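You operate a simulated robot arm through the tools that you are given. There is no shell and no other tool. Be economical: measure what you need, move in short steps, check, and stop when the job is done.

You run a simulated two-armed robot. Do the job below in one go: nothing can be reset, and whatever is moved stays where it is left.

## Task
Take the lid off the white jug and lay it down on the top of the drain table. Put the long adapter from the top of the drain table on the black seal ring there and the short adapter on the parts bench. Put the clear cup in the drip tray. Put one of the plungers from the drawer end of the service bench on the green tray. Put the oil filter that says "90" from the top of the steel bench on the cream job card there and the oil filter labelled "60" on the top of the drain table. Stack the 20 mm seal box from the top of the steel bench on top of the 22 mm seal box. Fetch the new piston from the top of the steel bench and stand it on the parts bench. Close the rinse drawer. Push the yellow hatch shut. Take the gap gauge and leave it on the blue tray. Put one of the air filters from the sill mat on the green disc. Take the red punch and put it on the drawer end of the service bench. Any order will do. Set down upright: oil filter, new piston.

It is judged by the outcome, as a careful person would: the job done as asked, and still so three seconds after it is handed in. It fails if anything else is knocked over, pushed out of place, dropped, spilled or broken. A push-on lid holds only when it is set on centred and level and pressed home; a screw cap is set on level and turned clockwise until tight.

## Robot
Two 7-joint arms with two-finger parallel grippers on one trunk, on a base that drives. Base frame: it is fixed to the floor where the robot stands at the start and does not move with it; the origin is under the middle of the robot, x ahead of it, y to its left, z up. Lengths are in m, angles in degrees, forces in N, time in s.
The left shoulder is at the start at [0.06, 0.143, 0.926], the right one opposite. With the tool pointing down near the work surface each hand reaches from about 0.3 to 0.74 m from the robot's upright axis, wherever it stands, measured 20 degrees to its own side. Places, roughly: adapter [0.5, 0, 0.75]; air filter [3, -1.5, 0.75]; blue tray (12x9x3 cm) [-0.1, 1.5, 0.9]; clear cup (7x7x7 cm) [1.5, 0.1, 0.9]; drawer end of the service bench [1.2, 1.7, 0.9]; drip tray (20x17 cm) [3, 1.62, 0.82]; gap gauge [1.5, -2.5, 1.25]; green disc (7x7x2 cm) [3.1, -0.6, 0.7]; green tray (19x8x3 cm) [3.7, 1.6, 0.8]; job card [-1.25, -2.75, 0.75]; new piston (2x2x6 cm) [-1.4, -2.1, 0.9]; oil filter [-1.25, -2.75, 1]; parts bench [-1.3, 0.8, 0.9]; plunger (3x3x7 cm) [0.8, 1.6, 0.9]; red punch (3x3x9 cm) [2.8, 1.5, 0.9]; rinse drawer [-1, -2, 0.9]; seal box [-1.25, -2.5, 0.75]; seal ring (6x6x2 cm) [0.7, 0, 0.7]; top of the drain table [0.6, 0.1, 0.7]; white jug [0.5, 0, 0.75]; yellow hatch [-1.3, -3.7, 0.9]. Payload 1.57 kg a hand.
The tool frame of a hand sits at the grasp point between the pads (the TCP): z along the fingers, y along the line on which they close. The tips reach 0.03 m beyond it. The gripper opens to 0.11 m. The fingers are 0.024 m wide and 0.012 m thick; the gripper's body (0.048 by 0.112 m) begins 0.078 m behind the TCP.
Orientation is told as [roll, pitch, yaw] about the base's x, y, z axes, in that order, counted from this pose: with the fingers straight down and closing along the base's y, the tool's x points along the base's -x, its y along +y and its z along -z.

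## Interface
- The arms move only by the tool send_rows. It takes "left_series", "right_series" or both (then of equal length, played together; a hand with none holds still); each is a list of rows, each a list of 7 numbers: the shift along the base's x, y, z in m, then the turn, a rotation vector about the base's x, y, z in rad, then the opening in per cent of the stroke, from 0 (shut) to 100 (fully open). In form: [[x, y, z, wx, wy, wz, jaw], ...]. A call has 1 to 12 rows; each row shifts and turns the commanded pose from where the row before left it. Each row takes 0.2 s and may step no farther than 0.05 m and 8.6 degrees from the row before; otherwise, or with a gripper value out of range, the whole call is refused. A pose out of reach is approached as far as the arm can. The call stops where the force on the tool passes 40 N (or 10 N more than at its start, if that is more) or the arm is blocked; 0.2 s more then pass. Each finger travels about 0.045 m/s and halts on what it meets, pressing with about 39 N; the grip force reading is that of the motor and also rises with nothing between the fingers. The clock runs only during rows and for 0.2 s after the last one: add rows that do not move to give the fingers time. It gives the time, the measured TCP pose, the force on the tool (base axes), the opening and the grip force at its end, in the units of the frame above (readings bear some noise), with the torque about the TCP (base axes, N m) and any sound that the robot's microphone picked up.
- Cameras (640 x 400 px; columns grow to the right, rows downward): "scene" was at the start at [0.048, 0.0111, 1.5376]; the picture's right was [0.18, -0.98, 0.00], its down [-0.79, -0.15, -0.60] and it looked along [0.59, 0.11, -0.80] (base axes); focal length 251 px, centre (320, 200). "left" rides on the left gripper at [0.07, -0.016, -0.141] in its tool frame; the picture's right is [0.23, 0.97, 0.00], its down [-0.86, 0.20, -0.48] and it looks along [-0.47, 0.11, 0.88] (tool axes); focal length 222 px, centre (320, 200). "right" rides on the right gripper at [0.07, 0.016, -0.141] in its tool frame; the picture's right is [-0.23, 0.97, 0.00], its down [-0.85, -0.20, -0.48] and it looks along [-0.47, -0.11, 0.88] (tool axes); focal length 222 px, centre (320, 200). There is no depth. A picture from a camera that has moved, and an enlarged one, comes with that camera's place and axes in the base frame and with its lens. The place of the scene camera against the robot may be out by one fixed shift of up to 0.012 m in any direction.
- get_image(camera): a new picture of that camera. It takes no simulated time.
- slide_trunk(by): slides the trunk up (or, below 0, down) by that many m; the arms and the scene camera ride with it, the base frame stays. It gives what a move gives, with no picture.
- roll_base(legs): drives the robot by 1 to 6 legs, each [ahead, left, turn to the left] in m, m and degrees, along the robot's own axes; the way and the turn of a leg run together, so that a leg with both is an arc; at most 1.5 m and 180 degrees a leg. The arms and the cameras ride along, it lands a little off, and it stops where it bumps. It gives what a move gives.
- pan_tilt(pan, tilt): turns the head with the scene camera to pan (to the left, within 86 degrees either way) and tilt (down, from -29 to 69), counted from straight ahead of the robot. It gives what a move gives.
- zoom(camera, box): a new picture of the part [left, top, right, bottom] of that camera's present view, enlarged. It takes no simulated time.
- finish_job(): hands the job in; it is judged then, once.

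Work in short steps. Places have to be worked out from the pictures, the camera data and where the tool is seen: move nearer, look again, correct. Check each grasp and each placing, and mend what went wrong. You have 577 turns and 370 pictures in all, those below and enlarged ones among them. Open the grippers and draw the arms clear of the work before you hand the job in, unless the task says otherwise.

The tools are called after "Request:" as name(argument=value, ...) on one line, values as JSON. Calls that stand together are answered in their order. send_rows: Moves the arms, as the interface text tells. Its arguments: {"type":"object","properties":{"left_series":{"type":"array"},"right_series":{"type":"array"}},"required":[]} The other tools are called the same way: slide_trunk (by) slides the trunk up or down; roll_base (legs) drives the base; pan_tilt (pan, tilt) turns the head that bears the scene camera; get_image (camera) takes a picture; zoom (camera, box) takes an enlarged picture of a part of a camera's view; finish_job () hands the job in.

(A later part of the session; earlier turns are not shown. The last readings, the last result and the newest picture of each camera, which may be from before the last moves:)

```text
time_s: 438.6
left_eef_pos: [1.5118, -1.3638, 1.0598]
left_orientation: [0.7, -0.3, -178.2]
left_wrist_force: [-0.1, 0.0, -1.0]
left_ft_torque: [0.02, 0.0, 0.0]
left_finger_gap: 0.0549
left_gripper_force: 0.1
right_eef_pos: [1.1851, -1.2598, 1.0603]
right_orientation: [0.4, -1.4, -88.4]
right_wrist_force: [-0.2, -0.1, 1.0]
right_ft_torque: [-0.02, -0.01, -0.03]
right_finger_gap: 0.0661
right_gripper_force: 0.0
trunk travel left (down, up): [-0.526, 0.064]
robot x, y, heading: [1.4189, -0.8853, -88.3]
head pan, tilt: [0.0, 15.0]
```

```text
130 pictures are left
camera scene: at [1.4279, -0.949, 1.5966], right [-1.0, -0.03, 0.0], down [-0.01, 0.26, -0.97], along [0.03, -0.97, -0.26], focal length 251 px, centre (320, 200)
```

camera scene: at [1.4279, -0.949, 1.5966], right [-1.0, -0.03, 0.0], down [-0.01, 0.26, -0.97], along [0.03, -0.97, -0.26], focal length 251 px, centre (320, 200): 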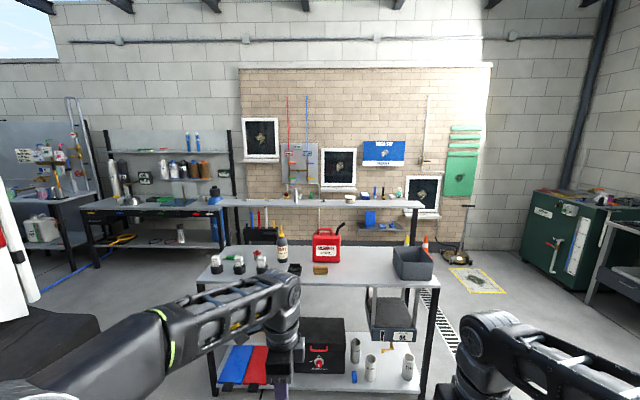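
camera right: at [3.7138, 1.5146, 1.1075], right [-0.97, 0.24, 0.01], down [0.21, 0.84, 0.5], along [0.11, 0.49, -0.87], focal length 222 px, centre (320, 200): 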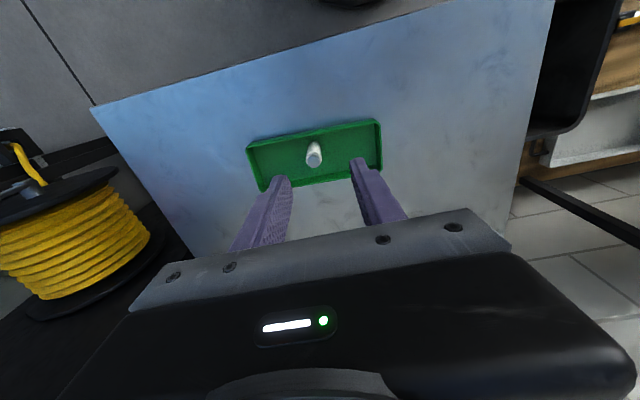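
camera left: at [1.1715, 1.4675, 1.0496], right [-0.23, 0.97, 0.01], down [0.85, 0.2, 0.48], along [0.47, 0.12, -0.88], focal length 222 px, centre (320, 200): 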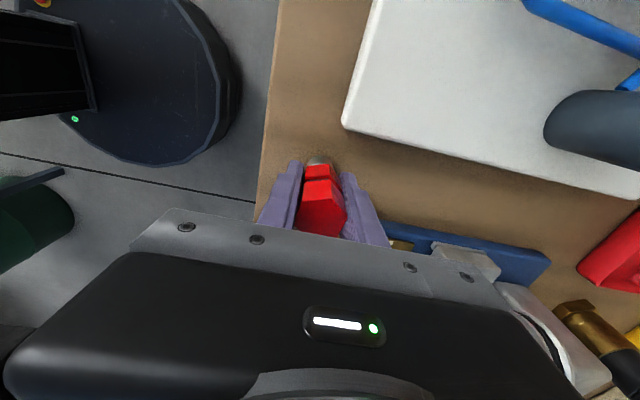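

Zooming on the upper shelf of the rack.

Request:
zoom(camera="scene", box=[200, 170, 440, 290])

Request:
zoom(camera="scene", box=[260, 180, 420, 220])

```text
2.67 times, centred on (320, 230) of scene
camera zoom: at [1.4279, -0.949, 1.5966], right [-1.0, -0.03, 0.0], down [-0.01, 0.26, -0.97], along [0.03, -0.97, -0.26], focal length 670 px, centre (320, 120)
```

zoom: 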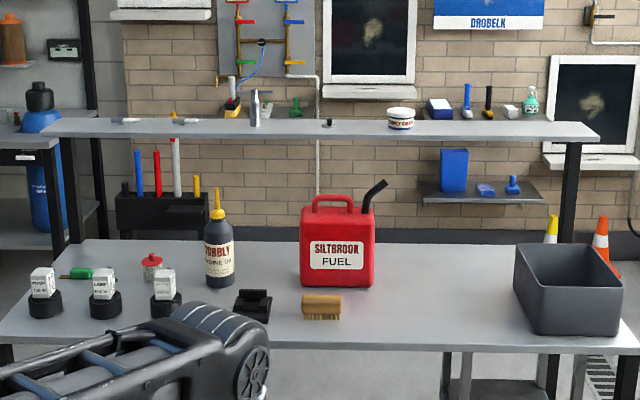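

```text
4.00 times, centred on (340, 200) of scene
camera zoom: at [1.4279, -0.949, 1.5966], right [-1.0, -0.03, 0.0], down [-0.01, 0.26, -0.97], along [0.03, -0.97, -0.26], focal length 1006 px, centre (240, 200)
```

zoom: 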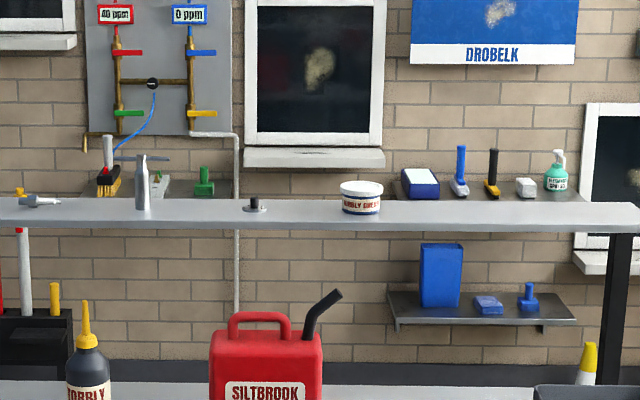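

I drive 0.6 m closer and look at the small items on that shelf.

Request:
roll_base(legs=[[0.6, 0, -1.7]])

Request:
zoom(camera="scene", box=[220, 180, 420, 280])

```text
time_s: 442.0
left_eef_pos: [1.5078, -1.9672, 1.0583]
left_orientation: [0.7, -0.2, -179.7]
left_wrist_force: [0.1, -0.2, -0.2]
left_ft_torque: [0.01, -0.02, -0.02]
left_finger_gap: 0.0551
left_gripper_force: 0.0
right_eef_pos: [1.1844, -1.8555, 1.0599]
right_orientation: [0.4, -1.4, -90.0]
right_wrist_force: [0.7, 0.2, -0.1]
right_ft_torque: [0.04, 0.0, 0.01]
right_finger_gap: 0.066
right_gripper_force: 0.1
trunk travel left (down, up): [-0.526, 0.064]
robot x, y, heading: [1.434, -1.4875, -90.0]
head pan, tilt: [0.0, 15.0]
```

```text
3.20 times, centred on (320, 230) of scene
camera zoom: at [1.4358, -1.5507, 1.5966], right [-1.0, 0.0, 0.0], down [0.0, 0.26, -0.97], along [0.0, -0.97, -0.26], focal length 804 px, centre (320, 104)
```

zoom: 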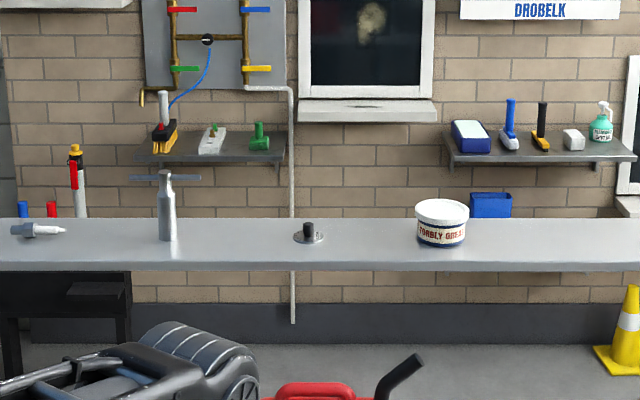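

The gap gauge must be the small disc with a black knob at about (1.45, −2.44, 1.19). I align the right shoulder with it, retract the left hand, raise the trunk and tilt the right hand 45° forward.

Request:
roll_base(legs=[[0, 0.16, 0]])

Request:
slide_trunk(by=0.06)

Request:
send_rows(right_series=[[0.02, 0, 0.03, -0.131, 0, 0, 60], [0.02, 0, 0.03, -0.131, 0, 0, 60], [0.02, 0, 0.03, -0.131, 0, 0, 60], [0.02, 0, 0.03, -0.131, 0, 0, 60], [0.01, 0, 0.02, -0.131, 0, 0, 60], [0, 0, 0.02, -0.131, 0, 0, 60], [0, 0, 0, 0, 0, 0, 60]], left_series=[[0, 0.03, 0, 0, 0, 0, 50], [0, 0.03, 0, 0, 0, 0, 50], [0, 0.03, 0, 0, 0, 0, 50], [0, 0.02, 0, 0, 0, 0, 50], [0, 0, 0, 0, 0, 0, 50], [0, 0, 0, 0, 0, 0, 50], [0, 0, 0, 0, 0, 0, 50]])

Request:
get_image(camera="right")

```text
time_s: 443.5
left_eef_pos: [1.669, -1.9674, 1.0592]
left_orientation: [0.7, -0.2, -179.9]
left_wrist_force: [0.7, -0.2, 0.8]
left_ft_torque: [-0.01, 0.04, -0.01]
left_finger_gap: 0.0552
left_gripper_force: 0.0
right_eef_pos: [1.3453, -1.8542, 1.0598]
right_orientation: [0.3, -1.3, -90.1]
right_wrist_force: [-0.2, -0.6, -0.6]
right_ft_torque: [0.02, 0.03, 0.0]
right_finger_gap: 0.0661
right_gripper_force: 0.0
trunk travel left (down, up): [-0.526, 0.064]
robot x, y, heading: [1.5918, -1.4855, -90.0]
head pan, tilt: [0.0, 15.0]
```

```text
time_s: 444.5
left_eef_pos: [1.6679, -1.9672, 1.119]
left_orientation: [0.7, -0.1, -179.8]
left_wrist_force: [-0.7, 0.2, 0.5]
left_ft_torque: [0.0, -0.02, -0.02]
left_finger_gap: 0.0552
left_gripper_force: 0.0
right_eef_pos: [1.345, -1.854, 1.119]
right_orientation: [0.4, -1.4, -90.0]
right_wrist_force: [-0.2, -0.3, 0.6]
right_ft_torque: [0.0, -0.01, 0.0]
right_finger_gap: 0.066
right_gripper_force: 0.0
trunk travel left (down, up): [-0.586, 0.004]
robot x, y, heading: [1.5877, -1.48, -90.0]
head pan, tilt: [0.0, 15.0]
```

```text
time_s: 446.1
left_eef_pos: [1.6686, -1.8561, 1.1188]
left_orientation: [0.7, -0.3, -179.9]
left_wrist_force: [0.6, -0.1, -0.8]
left_ft_torque: [0.0, 0.03, -0.01]
left_finger_gap: 0.055
left_gripper_force: 0.1
right_eef_pos: [1.4349, -1.8547, 1.2801]
right_orientation: [0.4, -46.5, -90.0]
right_wrist_force: [0.1, 0.3, 0.0]
right_ft_torque: [0.03, 0.01, -0.05]
right_finger_gap: 0.066
right_gripper_force: 0.1
trunk travel left (down, up): [-0.586, 0.004]
robot x, y, heading: [1.5848, -1.4851, -89.9]
head pan, tilt: [0.0, 15.0]
```

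```text
126 pictures are left
camera right: at [1.4495, -1.7039, 1.3239], right [0.97, -0.15, 0.17], down [-0.2, -0.24, 0.95], along [-0.1, -0.96, -0.27], focal length 222 px, centre (320, 200)
```

right: 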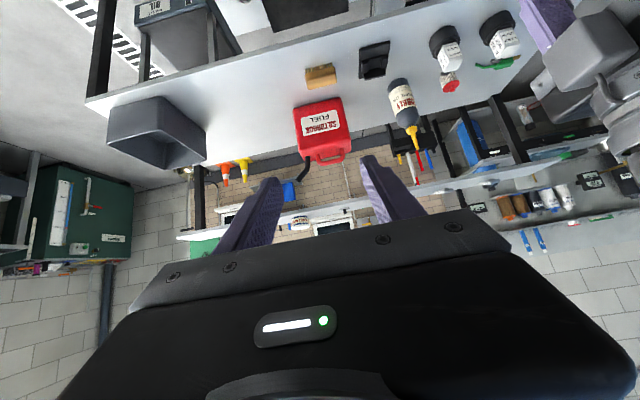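

I drive 0.2 m ahead and look again.

Request:
roll_base(legs=[[0.2, 0, 0]])

Request:
get_image(camera="right")

Request:
zoom(camera="right", box=[230, 130, 430, 245])

```text
time_s: 447.7
left_eef_pos: [1.6689, -2.0596, 1.1187]
left_orientation: [0.6, -0.3, -179.9]
left_wrist_force: [0.1, -0.2, -1.0]
left_ft_torque: [0.01, 0.0, -0.01]
left_finger_gap: 0.0552
left_gripper_force: 0.1
right_eef_pos: [1.4349, -2.0568, 1.2792]
right_orientation: [0.4, -46.5, -89.9]
right_wrist_force: [-0.1, 0.1, -0.2]
right_ft_torque: [0.04, -0.03, 0.01]
right_finger_gap: 0.0662
right_gripper_force: 0.1
trunk travel left (down, up): [-0.586, 0.004]
robot x, y, heading: [1.5926, -1.6824, -89.9]
head pan, tilt: [0.0, 15.0]
```

```text
125 pictures are left
camera right: at [1.4495, -1.9056, 1.3237], right [0.97, -0.15, 0.17], down [-0.2, -0.24, 0.95], along [-0.1, -0.96, -0.27], focal length 222 px, centre (320, 200)
```

right: 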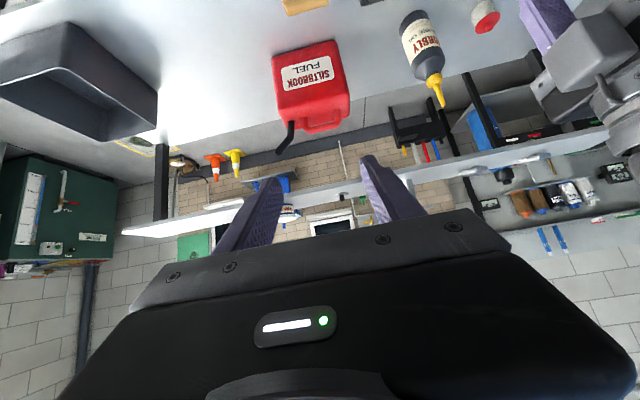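

```text
3.20 times, centred on (330, 188) of right
camera zoom: at [1.4495, -1.9056, 1.3237], right [0.97, -0.15, 0.17], down [-0.2, -0.24, 0.95], along [-0.1, -0.96, -0.27], focal length 711 px, centre (288, 240)
```

zoom: 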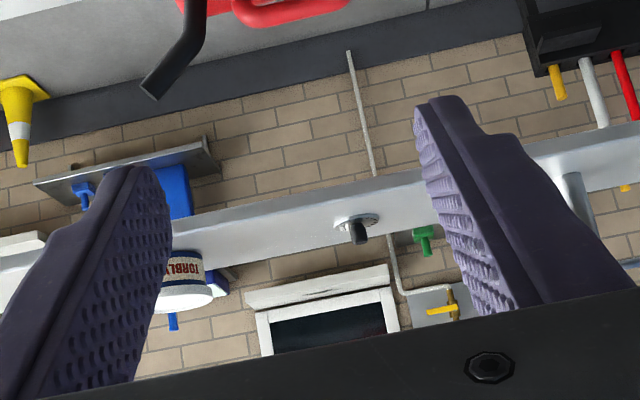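

The gauge reads about (1.44, −2.53, 1.15), still uncertain. I drive 0.12 m ahead for a second view.

Request:
roll_base(legs=[[0.12, 0, 0]])

Request:
zoom(camera="right", box=[230, 130, 430, 245])

```text
time_s: 448.9
left_eef_pos: [1.6687, -2.1806, 1.1176]
left_orientation: [0.6, -0.2, -179.9]
left_wrist_force: [0.4, 0.6, 0.3]
left_ft_torque: [0.0, 0.02, -0.01]
left_finger_gap: 0.0551
left_gripper_force: 0.2
right_eef_pos: [1.4338, -2.1788, 1.2797]
right_orientation: [0.4, -46.4, -89.9]
right_wrist_force: [0.1, -0.3, -0.7]
right_ft_torque: [0.01, 0.0, -0.06]
right_finger_gap: 0.0659
right_gripper_force: 0.1
trunk travel left (down, up): [-0.586, 0.004]
robot x, y, heading: [1.5941, -1.8104, -89.9]
head pan, tilt: [0.0, 15.0]
```

```text
3.20 times, centred on (330, 188) of right
camera zoom: at [1.4496, -2.0273, 1.3237], right [0.97, -0.15, 0.17], down [-0.2, -0.24, 0.95], along [-0.1, -0.96, -0.27], focal length 711 px, centre (288, 240)
```

zoom: 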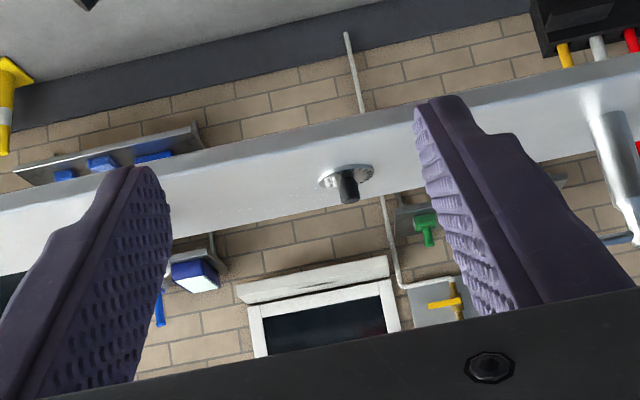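

Triangulated: gauge disc at (1.443, −2.527), top z 1.149, knob about 2 cm tall. I approach above it.

Request:
send_rows(right_series=[[0.003, -0.045, 0, 0, 0, 0, 50], [0.003, -0.045, 0, 0, 0, 0, 50], [0.003, -0.045, -0.005, 0, 0, 0, 50], [0, -0.045, -0.01, 0, 0, 0, 50], [0, -0.04, -0.015, 0, 0, 0, 50], [0, -0.035, -0.015, 0, 0, 0, 50], [0, 0, 0, 0, 0, 0, 50]])

Request:
zoom(camera="right", box=[230, 110, 430, 235])

```text
time_s: 450.5
left_eef_pos: [1.6684, -2.1781, 1.1203]
left_orientation: [0.7, -0.1, -179.9]
left_wrist_force: [0.8, -1.1, -0.3]
left_ft_torque: [-0.01, 0.02, -0.01]
left_finger_gap: 0.0551
left_gripper_force: 0.0
right_eef_pos: [1.443, -2.4312, 1.2334]
right_orientation: [0.5, -46.5, -90.0]
right_wrist_force: [-1.0, 0.4, -0.4]
right_ft_torque: [-0.05, -0.03, 0.03]
right_finger_gap: 0.0548
right_gripper_force: 0.1
trunk travel left (down, up): [-0.586, 0.004]
robot x, y, heading: [1.5886, -1.8079, -90.1]
head pan, tilt: [0.0, 15.0]
```

```text
3.20 times, centred on (330, 172) of right
camera zoom: at [1.4589, -2.2801, 1.2786], right [0.97, -0.15, 0.17], down [-0.2, -0.24, 0.95], along [-0.1, -0.96, -0.27], focal length 711 px, centre (288, 288)
```

zoom: 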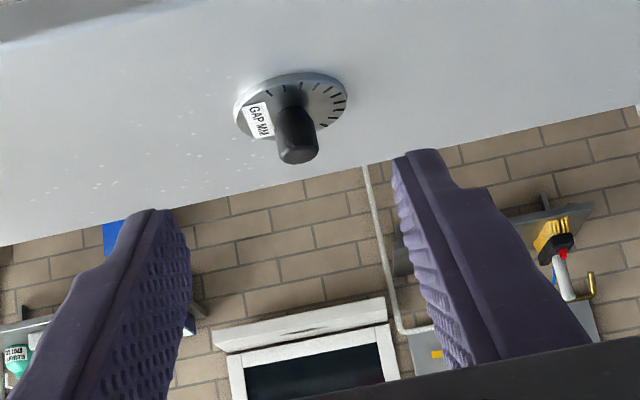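

It's labelled "GAP MM": the right object. I advance along the finger direction onto the knob.

Request:
send_rows(right_series=[[0.0015, -0.022, -0.018, 0, 0, 0, 50], [0, -0.022, -0.017, 0, 0, 0, 50], [0, -0.02, -0.016, 0, 0, 0, 50], [0, 0, 0, 0, 0, 0, 50]])

Request:
zoom(camera="right", box=[230, 110, 430, 235])

```text
time_s: 451.5
left_eef_pos: [1.6682, -2.1785, 1.1191]
left_orientation: [0.7, -0.2, -179.9]
left_wrist_force: [0.0, -0.5, -0.1]
left_ft_torque: [0.01, 0.01, 0.03]
left_finger_gap: 0.0551
left_gripper_force: 0.0
right_eef_pos: [1.4451, -2.4965, 1.1846]
right_orientation: [0.3, -46.5, -89.8]
right_wrist_force: [0.2, -2.0, 4.6]
right_ft_torque: [-0.01, 0.15, 0.1]
right_finger_gap: 0.0543
right_gripper_force: 0.1
trunk travel left (down, up): [-0.586, 0.004]
robot x, y, heading: [1.5883, -1.8072, -90.0]
head pan, tilt: [0.0, 15.0]
```

```text
3.20 times, centred on (330, 172) of right
camera zoom: at [1.4607, -2.345, 1.2287], right [0.97, -0.15, 0.17], down [-0.2, -0.24, 0.95], along [-0.1, -0.96, -0.27], focal length 711 px, centre (288, 288)
```

zoom: 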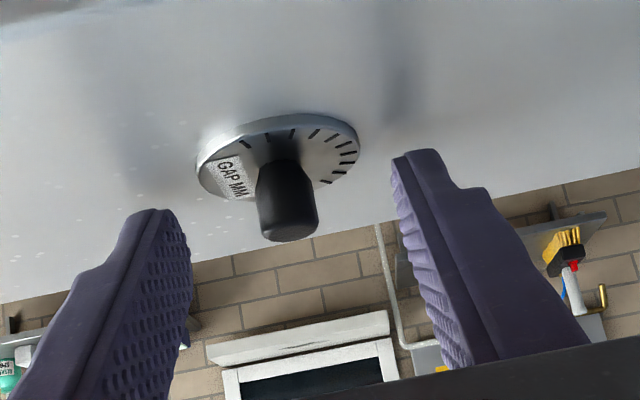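

Knob between the fingers with light contact below. I close.

Request:
send_rows(right_series=[[0, 0, 0.001, 0, 0, 0, 25], [0, 0, 0, 0, 0, 0, 5], [0, 0, 0, 0, 0, 0, 2], [0, 0, 0, 0, 0, 0, 2], [0, 0, 0, 0, 0, 0, 2]])

Request:
zoom(camera="right", box=[230, 110, 430, 235])

```text
time_s: 452.7
left_eef_pos: [1.6693, -2.178, 1.1186]
left_orientation: [0.7, -0.2, -179.8]
left_wrist_force: [0.1, -0.8, 0.2]
left_ft_torque: [-0.02, 0.02, -0.03]
left_finger_gap: 0.055
left_gripper_force: 0.0
right_eef_pos: [1.4451, -2.4958, 1.1844]
right_orientation: [0.5, -46.5, -90.0]
right_wrist_force: [-1.4, 0.7, 3.8]
right_ft_torque: [-0.08, 0.08, 0.01]
right_finger_gap: 0.0033
right_gripper_force: 0.8
trunk travel left (down, up): [-0.586, 0.004]
robot x, y, heading: [1.5898, -1.8073, -89.7]
head pan, tilt: [0.0, 15.0]
```

```text
3.20 times, centred on (330, 172) of right
camera zoom: at [1.4606, -2.3448, 1.229], right [0.97, -0.15, 0.17], down [-0.2, -0.24, 0.95], along [-0.1, -0.96, -0.27], focal length 711 px, centre (288, 288)
```

zoom: 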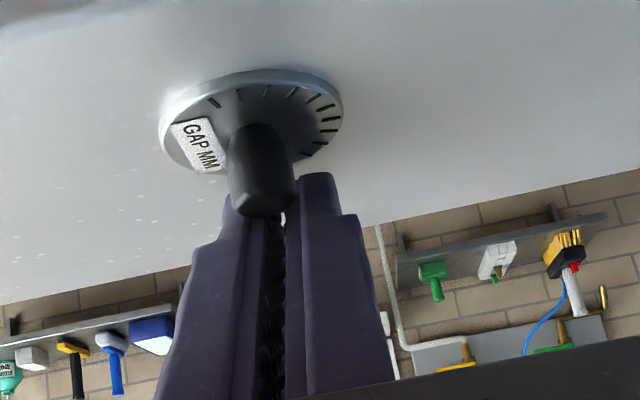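

The knob slipped out forward: the gauge is now at about (1.444, −2.478). I reopen, shift 2.6 cm back (lifting slightly first), and try again.

Request:
send_rows(right_series=[[0, -0.004, 0.004, 0, 0, 0, 20], [0, 0, 0.01, 0, 0, 0, 50], [0, 0, 0.02, 0, 0, 0, 50], [0, 0.017, 0.008, 0, 0, 0, 50], [0, 0.019, 0, 0, 0, 0, 50], [0, 0, 0, 0, 0, 0, 50]])

Request:
zoom(camera="right", box=[230, 60, 430, 235])

```text
time_s: 454.1
left_eef_pos: [1.6682, -2.1785, 1.1189]
left_orientation: [0.7, -0.2, -179.8]
left_wrist_force: [-0.5, -0.8, 0.3]
left_ft_torque: [0.0, 0.0, 0.01]
left_finger_gap: 0.055
left_gripper_force: 0.0
right_eef_pos: [1.4441, -2.4639, 1.224]
right_orientation: [0.4, -46.4, -90.1]
right_wrist_force: [-0.1, -0.8, 0.6]
right_ft_torque: [-0.02, 0.0, 0.04]
right_finger_gap: 0.0551
right_gripper_force: 0.1
trunk travel left (down, up): [-0.586, 0.004]
robot x, y, heading: [1.5948, -1.8073, -90.0]
head pan, tilt: [0.0, 15.0]
```

```text
2.29 times, centred on (330, 148) of right
camera zoom: at [1.4599, -2.3126, 1.2703], right [0.97, -0.15, 0.17], down [-0.2, -0.24, 0.95], along [-0.1, -0.96, -0.27], focal length 508 px, centre (297, 320)
```

zoom: 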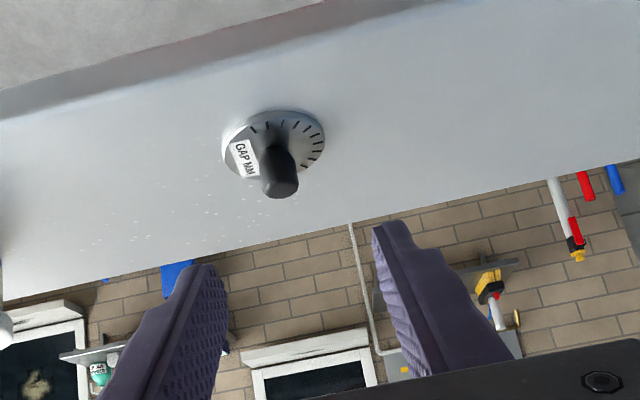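

Gauge at (1.443, −2.480). I lower 4 cm straight down over the knob and close.

Request:
send_rows(right_series=[[-0.001, -0.003, -0.02, 0, 0, 0, 50], [0, 0, -0.015, 0, 0, 0, 50], [0, 0, -0.004, 0, 0, 0, 50], [0, 0, 0, 0, 0, 0, 25], [0, 0, 0, 0, 0, 0, 5], [0, 0, 0, 0, 0, 0, 2], [0, 0, 0, 0, 0, 0, 2]])

Request:
zoom(camera="right", box=[230, 80, 430, 235])

```text
time_s: 455.7
left_eef_pos: [1.6684, -2.1794, 1.1201]
left_orientation: [0.7, -0.3, -179.8]
left_wrist_force: [-0.5, -0.3, -0.3]
left_ft_torque: [-0.03, 0.0, -0.01]
left_finger_gap: 0.0549
left_gripper_force: 0.2
right_eef_pos: [1.4437, -2.4652, 1.1872]
right_orientation: [0.4, -46.5, -90.0]
right_wrist_force: [0.5, -0.5, 1.2]
right_ft_torque: [-0.03, 0.01, -0.01]
right_finger_gap: 0.0122
right_gripper_force: 23.7
trunk travel left (down, up): [-0.586, 0.004]
robot x, y, heading: [1.5923, -1.8039, -89.9]
head pan, tilt: [0.0, 15.0]
```

```text
2.58 times, centred on (330, 158) of right
camera zoom: at [1.459, -2.3155, 1.232], right [0.97, -0.15, 0.17], down [-0.2, -0.24, 0.95], along [-0.1, -0.96, -0.27], focal length 573 px, centre (294, 310)
```

zoom: 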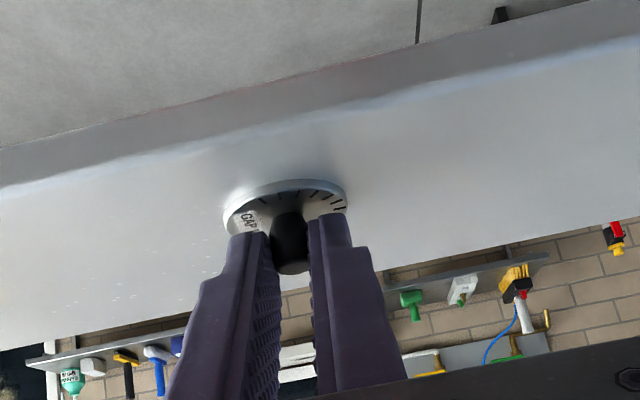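

Gripped (12 mm knob). I lift and withdraw.

Request:
send_rows(right_series=[[0, 0, 0.015, 0, 0, 0, 2], [0, 0, 0.03, 0, 0, 0, 2], [0, 0.02, 0.03, 0, 0, 0, 2], [0, 0.045, 0.01, 0, 0, 0, 2], [0, 0.045, 0, 0, 0, 0, 2], [0, 0.045, 0, 0, 0, 0, 2], [0, 0.045, 0, 0, 0, 0, 2]])

Request:
get_image(camera="right")

```text
time_s: 457.3
left_eef_pos: [1.6687, -2.1785, 1.1189]
left_orientation: [0.7, -0.1, -179.9]
left_wrist_force: [-0.1, -0.5, -0.1]
left_ft_torque: [0.0, 0.0, 0.0]
left_finger_gap: 0.0547
left_gripper_force: 0.0
right_eef_pos: [1.4432, -2.2656, 1.2724]
right_orientation: [0.3, -46.4, -90.0]
right_wrist_force: [0.2, 0.4, -0.6]
right_ft_torque: [0.02, -0.06, -0.04]
right_finger_gap: 0.0119
right_gripper_force: 29.2
trunk travel left (down, up): [-0.586, 0.004]
robot x, y, heading: [1.5913, -1.8047, -89.9]
head pan, tilt: [0.0, 15.0]
```

```text
117 pictures are left
camera right: at [1.4593, -2.1137, 1.3171], right [0.97, -0.15, 0.17], down [-0.2, -0.24, 0.95], along [-0.1, -0.96, -0.27], focal length 222 px, centre (320, 200)
```

right: 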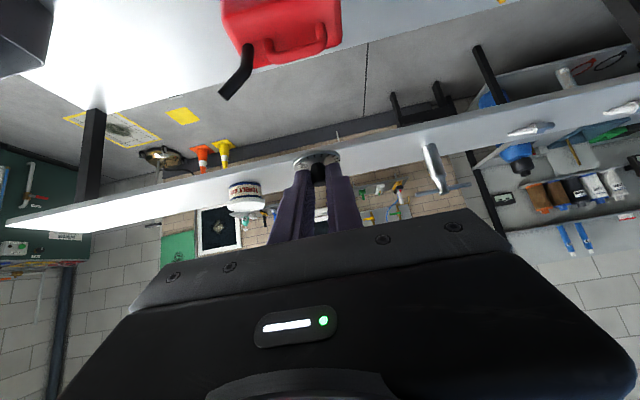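

The gauge is held securely. I back off, turn to face the van, and restore the left wrist for the air filter.

Request:
roll_base(legs=[[-0.5, 0, 0], [0, 0, 90], [0.45, 0, 0]])

Request:
send_rows(left_series=[[0, 0, 0, 0, 0, 0.143, 60], [0, 0, 0, 0, 0, 0.143, 60], [0, 0, 0, 0, 0, 0.143, 60], [0, 0, 0, 0, 0, 0.143, 60], [0, 0, 0, 0, 0, 0.143, 60], [0, 0, 0, 0, 0, 0.143, 60], [0, 0, 0, 0, 0, 0.143, 60], [0, 0, 0, 0, 0, 0.143, 60], [0, 0, 0, 0, 0, 0.143, 60], [0, 0, 0, 0, 0, 0.143, 60], [0, 0, 0, 0, 0, 0.141, 60]])

Request:
pan_tilt(pan=0, tilt=35)

Request:
get_image(camera="scene")

```text
time_s: 466.4
left_eef_pos: [2.4166, -1.2381, 1.1186]
left_orientation: [0.7, -0.1, -90.6]
left_wrist_force: [0.0, -0.2, -1.4]
left_ft_torque: [-0.01, 0.03, 0.01]
left_finger_gap: 0.0549
left_gripper_force: 0.1
right_eef_pos: [2.5016, -1.4649, 1.2713]
right_orientation: [0.4, -46.3, -0.7]
right_wrist_force: [-0.2, 0.1, -0.4]
right_ft_torque: [0.02, 0.0, 0.01]
right_finger_gap: 0.012
right_gripper_force: 29.4
trunk travel left (down, up): [-0.586, 0.004]
robot x, y, heading: [2.0397, -1.3092, -0.9]
head pan, tilt: [0.0, 15.0]
```

```text
time_s: 468.8
left_eef_pos: [2.4164, -1.2394, 1.119]
left_orientation: [0.7, 0.0, -0.4]
left_wrist_force: [-0.1, -0.7, 0.6]
left_ft_torque: [-0.04, 0.0, 0.02]
left_finger_gap: 0.0658
left_gripper_force: 0.0
right_eef_pos: [2.5018, -1.4648, 1.2728]
right_orientation: [0.4, -46.5, -0.7]
right_wrist_force: [-0.2, 0.2, -0.2]
right_ft_torque: [0.0, 0.01, 0.03]
right_finger_gap: 0.0119
right_gripper_force: 29.4
trunk travel left (down, up): [-0.586, 0.004]
robot x, y, heading: [2.0424, -1.3104, -0.9]
head pan, tilt: [0.0, 15.0]
```

```text
time_s: 469.6
left_eef_pos: [2.4164, -1.2389, 1.1181]
left_orientation: [0.7, -0.2, -0.7]
left_wrist_force: [0.5, 0.1, 0.1]
left_ft_torque: [-0.02, 0.0, -0.01]
left_finger_gap: 0.0658
left_gripper_force: 0.1
right_eef_pos: [2.5006, -1.4659, 1.2723]
right_orientation: [0.5, -46.5, -0.8]
right_wrist_force: [-0.3, -0.8, -0.3]
right_ft_torque: [-0.02, -0.02, -0.01]
right_finger_gap: 0.0123
right_gripper_force: 29.4
trunk travel left (down, up): [-0.586, 0.004]
robot x, y, heading: [2.0394, -1.3115, -0.9]
head pan, tilt: [0.0, 35.0]
```

```text
116 pictures are left
camera scene: at [2.1059, -1.3144, 1.6247], right [-0.01, -1.0, 0.0], down [-0.57, 0.01, -0.82], along [0.82, -0.01, -0.57], focal length 251 px, centre (320, 200)
```

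scene: 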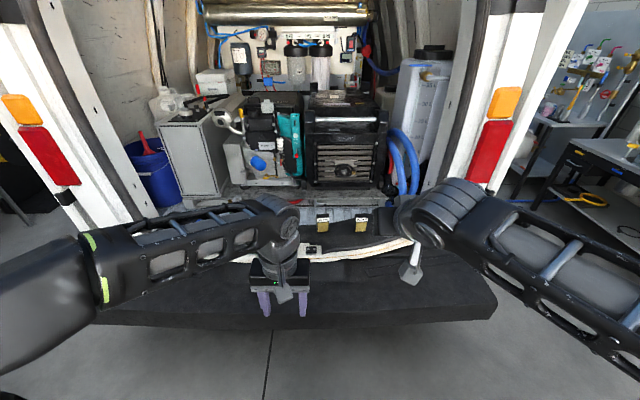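

Zooming on the van's sill for the air filters and the green disc.

Request:
zoom(camera="scene", box=[200, 180, 440, 300])

Request:
zoom(camera="scene", box=[60, 150, 300, 300])

```text
2.67 times, centred on (320, 240) of scene
camera zoom: at [2.1059, -1.3144, 1.6247], right [-0.01, -1.0, 0.0], down [-0.57, 0.01, -0.82], along [0.82, -0.01, -0.57], focal length 670 px, centre (320, 93)
```

zoom: 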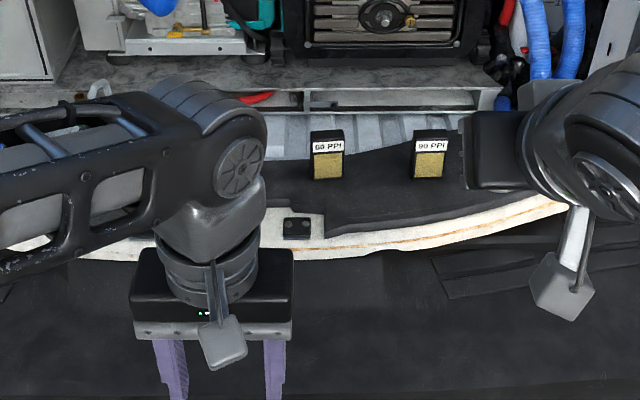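

```text
2.67 times, centred on (180, 225) of scene
camera zoom: at [2.1059, -1.3144, 1.6247], right [-0.01, -1.0, 0.0], down [-0.57, 0.01, -0.82], along [0.82, -0.01, -0.57], focal length 670 px, centre (693, 133)
```

zoom: 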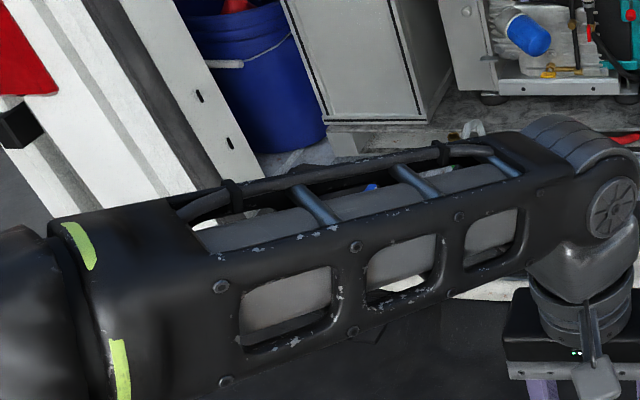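

The air filters are the "60 PPI" and "90 PPI" blocks on the sill mat. I align the left arm with the 60 PPI one at y ≈ −1.35 and move closer.

Request:
roll_base(legs=[[0, -0.17, 0.9], [0.26, 0, 0]])

Request:
get_image(camera="left")

Request:
get_image(camera="scene")

```text
time_s: 472.5
left_eef_pos: [2.6764, -1.4004, 1.1177]
left_orientation: [0.7, -0.1, 0.3]
left_wrist_force: [-0.1, -0.2, 0.4]
left_ft_torque: [0.01, 0.03, 0.01]
left_finger_gap: 0.0659
left_gripper_force: 0.2
right_eef_pos: [2.7633, -1.6269, 1.2714]
right_orientation: [0.4, -46.4, 0.0]
right_wrist_force: [0.6, -0.1, -0.2]
right_ft_torque: [0.01, 0.03, 0.0]
right_finger_gap: 0.0122
right_gripper_force: 29.4
trunk travel left (down, up): [-0.586, 0.004]
robot x, y, heading: [2.3026, -1.4815, 0.2]
head pan, tilt: [0.0, 35.0]
```

```text
113 pictures are left
camera left: at [2.6061, -1.4209, 1.2587], right [-0.23, 0.97, 0.01], down [0.85, 0.2, 0.48], along [0.47, 0.12, -0.88], focal length 222 px, centre (320, 200)
```

left: 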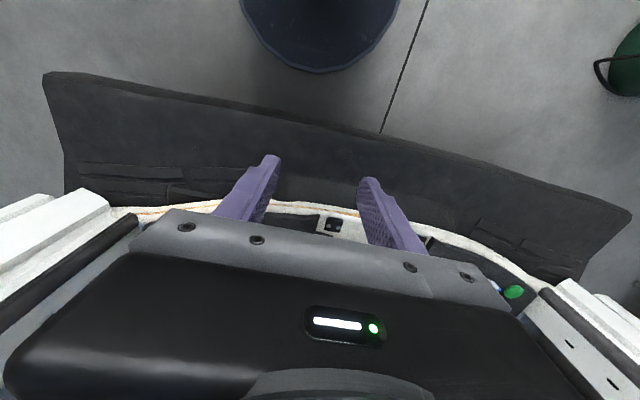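

```text
112 pictures are left
camera scene: at [2.3671, -1.4823, 1.6246], right [0.0, -1.0, 0.0], down [-0.57, 0.0, -0.82], along [0.82, 0.0, -0.57], focal length 251 px, centre (320, 200)
```

scene: 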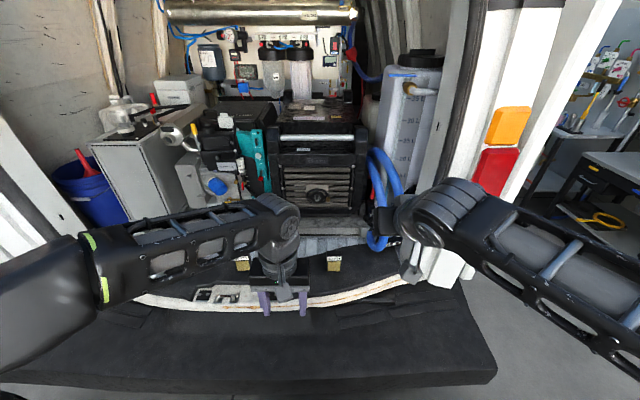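

I lower the trunk to normal and tilt the left hand 45° forward to reach over the sill, moving the base 6 cm closer.

Request:
slide_trunk(by=-0.06)

Request:
send_rows(left_series=[[0.02, 0.01, 0, 0, -0.131, 0, 90], [0.02, 0.01, 0, 0, -0.131, 0, 90], [0.02, 0.01, -0.01, 0, -0.131, 0, 90], [0.02, 0.01, -0.02, 0, -0.131, 0, 90], [0.02, 0.01, -0.03, 0, -0.131, 0, 90], [0.02, 0.01, -0.03, 0, -0.131, 0, 90], [0.02, 0.01, -0.03, 0, 0, 0, 90], [0, 0, 0, 0, 0, 0, 90]])

Request:
roll_base(legs=[[0.06, 0, 0]])

Request:
get_image(camera="left")

```text
time_s: 473.5
left_eef_pos: [2.6763, -1.4024, 1.0586]
left_orientation: [0.7, -0.1, 0.3]
left_wrist_force: [0.4, 0.3, 0.2]
left_ft_torque: [0.0, 0.0, 0.01]
left_finger_gap: 0.0661
left_gripper_force: 0.0
right_eef_pos: [2.7616, -1.6256, 1.2123]
right_orientation: [0.4, -46.5, 0.1]
right_wrist_force: [-0.7, 0.2, -0.2]
right_ft_torque: [0.03, -0.03, -0.01]
right_finger_gap: 0.0119
right_gripper_force: 29.1
trunk travel left (down, up): [-0.526, 0.064]
robot x, y, heading: [2.3016, -1.4777, -0.0]
head pan, tilt: [0.0, 35.0]
```

```text
time_s: 475.3
left_eef_pos: [2.8145, -1.3325, 0.9382]
left_orientation: [0.4, -45.2, 0.4]
left_wrist_force: [-0.1, 0.2, 0.3]
left_ft_torque: [0.03, 0.02, -0.05]
left_finger_gap: 0.099
left_gripper_force: 0.1
right_eef_pos: [2.7622, -1.6261, 1.2123]
right_orientation: [0.4, -46.5, 0.0]
right_wrist_force: [-0.2, 0.2, -0.6]
right_ft_torque: [0.02, 0.01, -0.01]
right_finger_gap: 0.0121
right_gripper_force: 29.5
trunk travel left (down, up): [-0.526, 0.064]
robot x, y, heading: [2.3038, -1.4808, 0.5]
head pan, tilt: [0.0, 35.0]
```

```text
time_s: 476.3
left_eef_pos: [2.8778, -1.3321, 0.9388]
left_orientation: [0.4, -45.2, 0.4]
left_wrist_force: [-0.1, 0.0, -0.8]
left_ft_torque: [0.01, -0.01, 0.03]
left_finger_gap: 0.0991
left_gripper_force: 0.0
right_eef_pos: [2.8229, -1.6265, 1.2126]
right_orientation: [0.4, -46.3, 0.1]
right_wrist_force: [0.0, 0.8, -0.6]
right_ft_torque: [0.03, 0.03, -0.03]
right_finger_gap: 0.0124
right_gripper_force: 29.7
trunk travel left (down, up): [-0.526, 0.064]
robot x, y, heading: [2.3637, -1.4824, 0.3]
head pan, tilt: [0.0, 35.0]
```

```text
111 pictures are left
camera left: at [2.7276, -1.3512, 0.9874], right [-0.17, 0.97, -0.16], down [0.26, 0.2, 0.94], along [0.95, 0.12, -0.29], focal length 222 px, centre (320, 200)
```

left: 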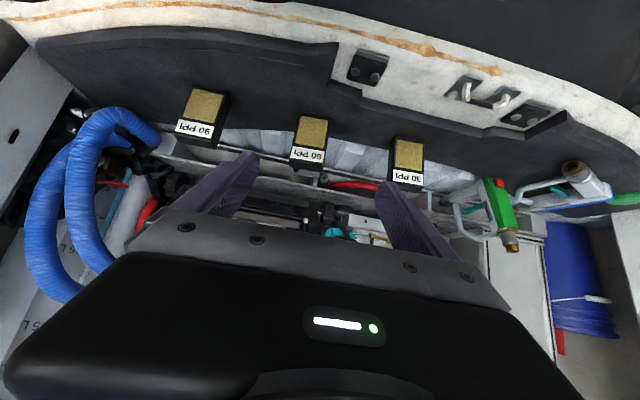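

Three filters: 90, 60 and 30 PPI. I move the hand 5 cm lower to get parallax on the middle one.

Request:
send_rows(left_series=[[0, 0, -0.03, 0, 0, 0, 90], [0, 0, -0.03, 0, 0, 0, 90], [0, 0, 0, 0, 0, 0, 90]])

Request:
get_image(camera="left")

```text
time_s: 477.1
left_eef_pos: [2.877, -1.332, 0.8793]
left_orientation: [0.4, -45.2, 0.4]
left_wrist_force: [1.2, 0.3, 0.0]
left_ft_torque: [0.0, 0.01, 0.0]
left_finger_gap: 0.099
left_gripper_force: 0.0
right_eef_pos: [2.8224, -1.6258, 1.212]
right_orientation: [0.3, -46.5, 0.1]
right_wrist_force: [-0.5, -0.2, 0.2]
right_ft_torque: [-0.01, -0.03, 0.02]
right_finger_gap: 0.0123
right_gripper_force: 29.3
trunk travel left (down, up): [-0.526, 0.064]
robot x, y, heading: [2.3592, -1.476, 0.1]
head pan, tilt: [0.0, 35.0]
```

```text
110 pictures are left
camera left: at [2.7271, -1.3514, 0.9287], right [-0.17, 0.97, -0.16], down [0.26, 0.2, 0.95], along [0.95, 0.12, -0.29], focal length 222 px, centre (320, 200)
```

left: 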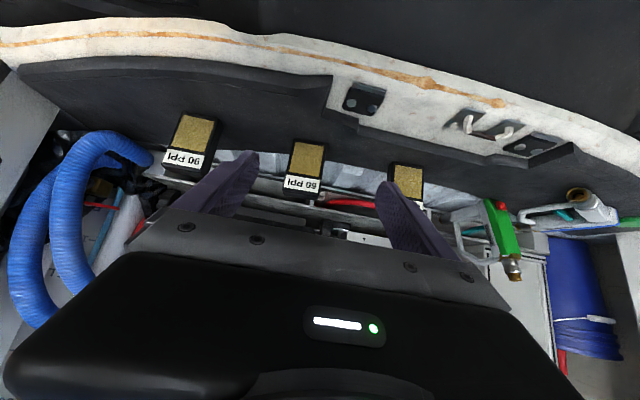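

Filter 60: front face x ≈ 3.115, y ≈ −1.346, z 0.69–0.81. I move over it, fingers straddling.

Request:
send_rows(left_series=[[0.045, -0.003, 0, 0, 0, 0, 90], [0.045, -0.003, 0, 0, 0, 0, 90], [0.045, -0.003, 0, 0, 0, 0, 90], [0.045, -0.003, 0, 0, 0, 0, 90], [0.04, -0.002, 0, 0, 0, 0, 90], [0, 0, 0, 0, 0, 0, 90]])

Request:
get_image(camera="left")

```text
time_s: 478.5
left_eef_pos: [3.0967, -1.3474, 0.8793]
left_orientation: [0.4, -45.2, 0.4]
left_wrist_force: [-0.6, -0.6, -0.2]
left_ft_torque: [0.0, 0.01, 0.01]
left_finger_gap: 0.099
left_gripper_force: 0.1
right_eef_pos: [2.8223, -1.6253, 1.2122]
right_orientation: [0.4, -46.5, 0.1]
right_wrist_force: [0.1, -0.2, -0.6]
right_ft_torque: [0.0, 0.01, -0.03]
right_finger_gap: 0.0123
right_gripper_force: 29.1
trunk travel left (down, up): [-0.526, 0.064]
robot x, y, heading: [2.3606, -1.4793, -0.1]
head pan, tilt: [0.0, 35.0]
```

```text
109 pictures are left
camera left: at [2.9466, -1.366, 0.929], right [-0.17, 0.97, -0.16], down [0.26, 0.2, 0.94], along [0.95, 0.12, -0.29], focal length 222 px, centre (320, 200)
```

left: 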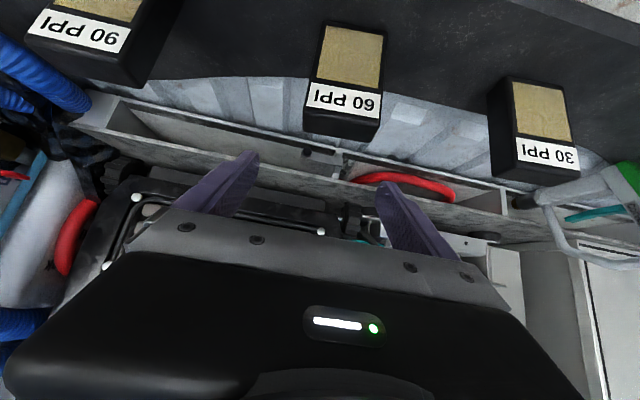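

Refined: x 3.114–3.152, y −1.340, top z 0.792. I descend onto it and close.

Request:
send_rows(left_series=[[0.018, 0.004, -0.03, 0, 0, 0, 90], [0.018, 0.003, -0.035, 0, 0, 0, 90], [0, 0, -0.035, 0, 0, 0, 90], [0, 0, -0.014, 0, 0, 0, 90], [0, 0, 0, 0, 0, 0, 60], [0, 0, 0, 0, 0, 0, 45], [0, 0, 0, 0, 0, 0, 40], [0, 0, 0, 0, 0, 0, 40]])

Request:
get_image(camera="left")

```text
time_s: 480.3
left_eef_pos: [3.1326, -1.3394, 0.767]
left_orientation: [0.4, -45.2, 0.4]
left_wrist_force: [0.0, 1.0, -0.1]
left_ft_torque: [0.0, 0.0, -0.02]
left_finger_gap: 0.0658
left_gripper_force: 28.8
right_eef_pos: [2.8224, -1.6259, 1.213]
right_orientation: [0.4, -46.4, 0.1]
right_wrist_force: [0.6, 0.3, 0.1]
right_ft_torque: [0.01, -0.03, 0.01]
right_finger_gap: 0.0124
right_gripper_force: 29.7
trunk travel left (down, up): [-0.526, 0.064]
robot x, y, heading: [2.3628, -1.4767, 0.2]
head pan, tilt: [0.0, 35.0]
```

```text
108 pictures are left
camera left: at [2.9822, -1.3582, 0.8143], right [-0.17, 0.97, -0.16], down [0.26, 0.2, 0.94], along [0.95, 0.12, -0.29], focal length 222 px, centre (320, 200)
```

left: 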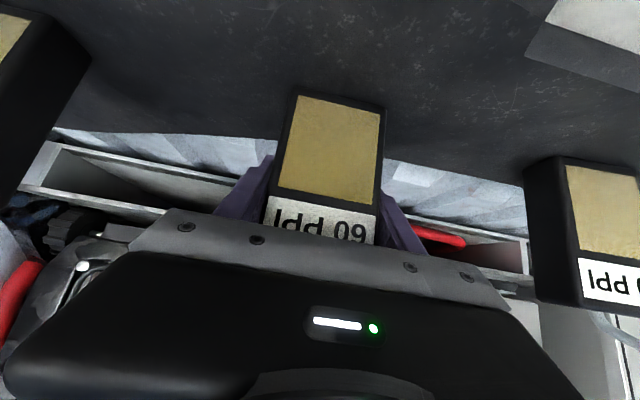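

Gripped. I lift it and pull back out of the van, then slide left toward the green disc.

Request:
send_rows(left_series=[[0, 0, 0.04, 0, 0, 0, 40], [0, 0, 0.045, 0, 0, 0, 40], [-0.02, 0, 0.04, 0, 0, 0, 40], [-0.04, 0, 0.025, 0, 0, 0, 40], [-0.045, 0, 0, 0, 0, 0, 40], [-0.045, 0, 0, 0, 0, 0, 40], [-0.045, 0, 0, 0, 0, 0, 40]])

Request:
roll_base(legs=[[-0.1, 0, 0], [0, 0.72, 0]])

Request:
get_image(camera="left")

Request:
get_image(camera="scene")

```text
time_s: 481.9
left_eef_pos: [2.937, -1.3377, 0.9166]
left_orientation: [0.4, -45.3, 0.3]
left_wrist_force: [-0.6, 0.3, -1.1]
left_ft_torque: [0.03, -0.04, -0.02]
left_finger_gap: 0.0656
left_gripper_force: 39.0
right_eef_pos: [2.8214, -1.6256, 1.2124]
right_orientation: [0.4, -46.6, 0.1]
right_wrist_force: [-0.4, 0.1, -0.8]
right_ft_torque: [-0.01, -0.02, 0.01]
right_finger_gap: 0.012
right_gripper_force: 28.7
trunk travel left (down, up): [-0.526, 0.064]
robot x, y, heading: [2.3599, -1.4799, 0.2]
head pan, tilt: [0.0, 35.0]
```

```text
time_s: 486.6
left_eef_pos: [2.8352, -0.6104, 0.9168]
left_orientation: [0.3, -45.2, 0.4]
left_wrist_force: [0.2, -0.6, -0.4]
left_ft_torque: [-0.02, 0.01, -0.01]
left_finger_gap: 0.0654
left_gripper_force: 39.0
right_eef_pos: [2.7214, -0.8964, 1.2123]
right_orientation: [0.4, -46.5, 0.0]
right_wrist_force: [0.3, 0.2, -0.6]
right_ft_torque: [-0.02, -0.02, 0.0]
right_finger_gap: 0.0124
right_gripper_force: 30.1
trunk travel left (down, up): [-0.526, 0.064]
robot x, y, heading: [2.263, -0.7494, 0.5]
head pan, tilt: [0.0, 35.0]
```

```text
107 pictures are left
camera left: at [2.6864, -0.6292, 0.9662], right [-0.17, 0.97, -0.16], down [0.26, 0.2, 0.94], along [0.95, 0.12, -0.29], focal length 222 px, centre (320, 200)
```

left: 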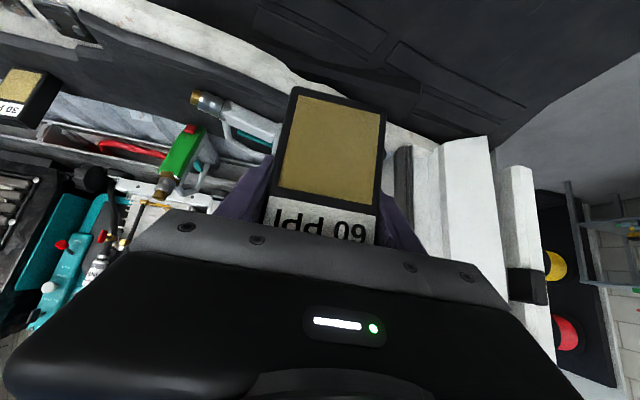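

```text
106 pictures are left
camera scene: at [2.3243, -0.7531, 1.5647], right [0.0, -1.0, 0.0], down [-0.57, 0.0, -0.82], along [0.82, 0.0, -0.57], focal length 251 px, centre (320, 200)
```

scene: 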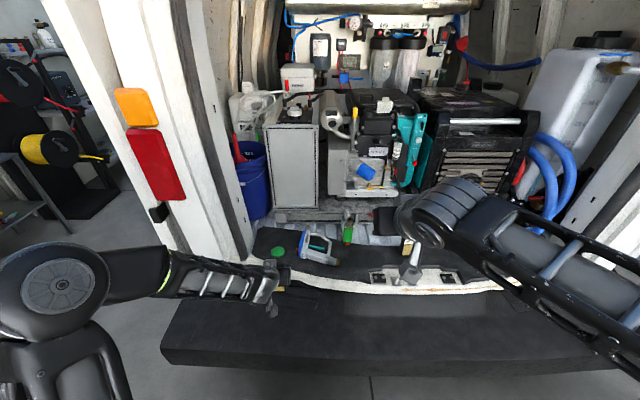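

Green disc seen at about (3.13, −0.56). Zooming to refine.

Request:
zoom(camera="scene", box=[230, 220, 350, 300])

```text
5.00 times, centred on (290, 260) of scene
camera zoom: at [2.3243, -0.7531, 1.5647], right [0.0, -1.0, 0.0], down [-0.57, 0.0, -0.82], along [0.82, 0.0, -0.57], focal length 1257 px, centre (470, -100)
```

zoom: 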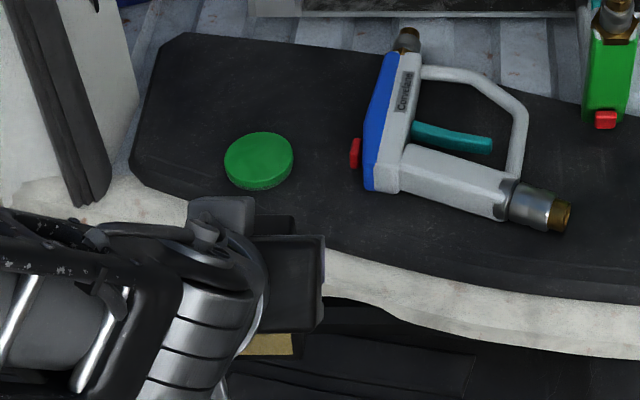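

I move the base 0.08 closer and bring the filter near the disc for a look.

Request:
roll_base(legs=[[0.08, 0, 0]])

Request:
send_rows(left_series=[[0.03, 0.02, 0.01, 0, 0, 0, 40], [0.03, 0.02, 0, 0, 0, 0, 40], [0.03, 0.01, 0, 0, 0, 0, 40], [0, 0, 0, 0, 0, 0, 40]])

Request:
get_image(camera="left")

```text
time_s: 487.7
left_eef_pos: [2.9171, -0.6103, 0.9171]
left_orientation: [0.3, -45.2, 0.4]
left_wrist_force: [0.9, -0.3, -1.5]
left_ft_torque: [0.03, 0.05, -0.03]
left_finger_gap: 0.0654
left_gripper_force: 38.7
right_eef_pos: [2.8022, -0.897, 1.2118]
right_orientation: [0.5, -46.4, 0.1]
right_wrist_force: [0.8, 0.8, -0.4]
right_ft_torque: [-0.02, 0.01, 0.01]
right_finger_gap: 0.0123
right_gripper_force: 29.3
trunk travel left (down, up): [-0.526, 0.064]
robot x, y, heading: [2.3431, -0.7524, 0.2]
head pan, tilt: [0.0, 35.0]
```

```text
time_s: 488.7
left_eef_pos: [3.0066, -0.5602, 0.929]
left_orientation: [0.6, -45.1, 0.3]
left_wrist_force: [-0.2, -0.9, -1.3]
left_ft_torque: [0.01, -0.03, 0.0]
left_finger_gap: 0.0654
left_gripper_force: 38.9
right_eef_pos: [2.8018, -0.898, 1.2123]
right_orientation: [0.4, -46.5, 0.0]
right_wrist_force: [0.3, 0.6, 0.3]
right_ft_torque: [0.0, 0.01, 0.0]
right_finger_gap: 0.0121
right_gripper_force: 29.8
trunk travel left (down, up): [-0.526, 0.064]
robot x, y, heading: [2.3418, -0.7493, 0.2]
head pan, tilt: [0.0, 35.0]
```

```text
104 pictures are left
camera left: at [2.8567, -0.5784, 0.9773], right [-0.17, 0.97, -0.16], down [0.26, 0.2, 0.94], along [0.95, 0.12, -0.29], focal length 222 px, centre (320, 200)
```

left: 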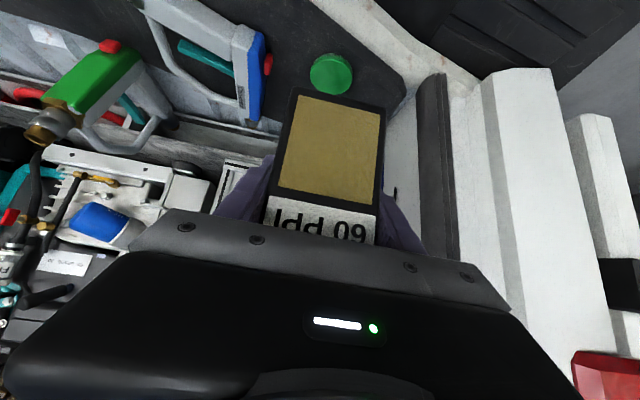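

Disc at (3.118, −0.564). I move above it and lower.

Request:
send_rows(left_series=[[0.04, -0.002, 0, 0, 0, 0, 40], [0.04, -0.002, 0, 0, 0, 0, 40], [0.031, 0, 0, 0, 0, 0, 40], [0, 0, -0.04, 0, 0, 0, 40], [0, 0, -0.04, 0, 0, 0, 40], [0, 0, -0.03, 0, 0, 0, 40], [0, 0, 0, 0, 0, 0, 40]])

Request:
get_image(camera="left")

```text
time_s: 490.3
left_eef_pos: [3.1167, -0.5653, 0.8186]
left_orientation: [0.3, -45.2, 0.4]
left_wrist_force: [0.0, 0.1, -0.1]
left_ft_torque: [-0.02, 0.01, 0.04]
left_finger_gap: 0.0653
left_gripper_force: 38.6
right_eef_pos: [2.8016, -0.8967, 1.2114]
right_orientation: [0.4, -46.5, 0.2]
right_wrist_force: [0.7, 0.5, 0.0]
right_ft_torque: [0.02, 0.03, 0.01]
right_finger_gap: 0.0123
right_gripper_force: 29.6
trunk travel left (down, up): [-0.526, 0.064]
robot x, y, heading: [2.3414, -0.7492, 0.5]
head pan, tilt: [0.0, 35.0]
```

```text
103 pictures are left
camera left: at [2.9667, -0.5832, 0.867], right [-0.17, 0.97, -0.16], down [0.26, 0.2, 0.94], along [0.95, 0.12, -0.29], focal length 222 px, centre (320, 200)
```

left: 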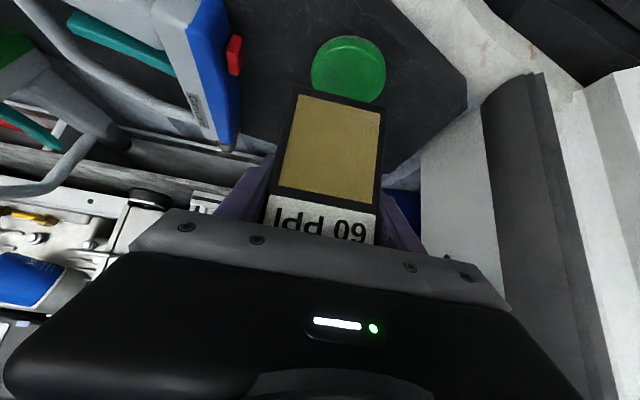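

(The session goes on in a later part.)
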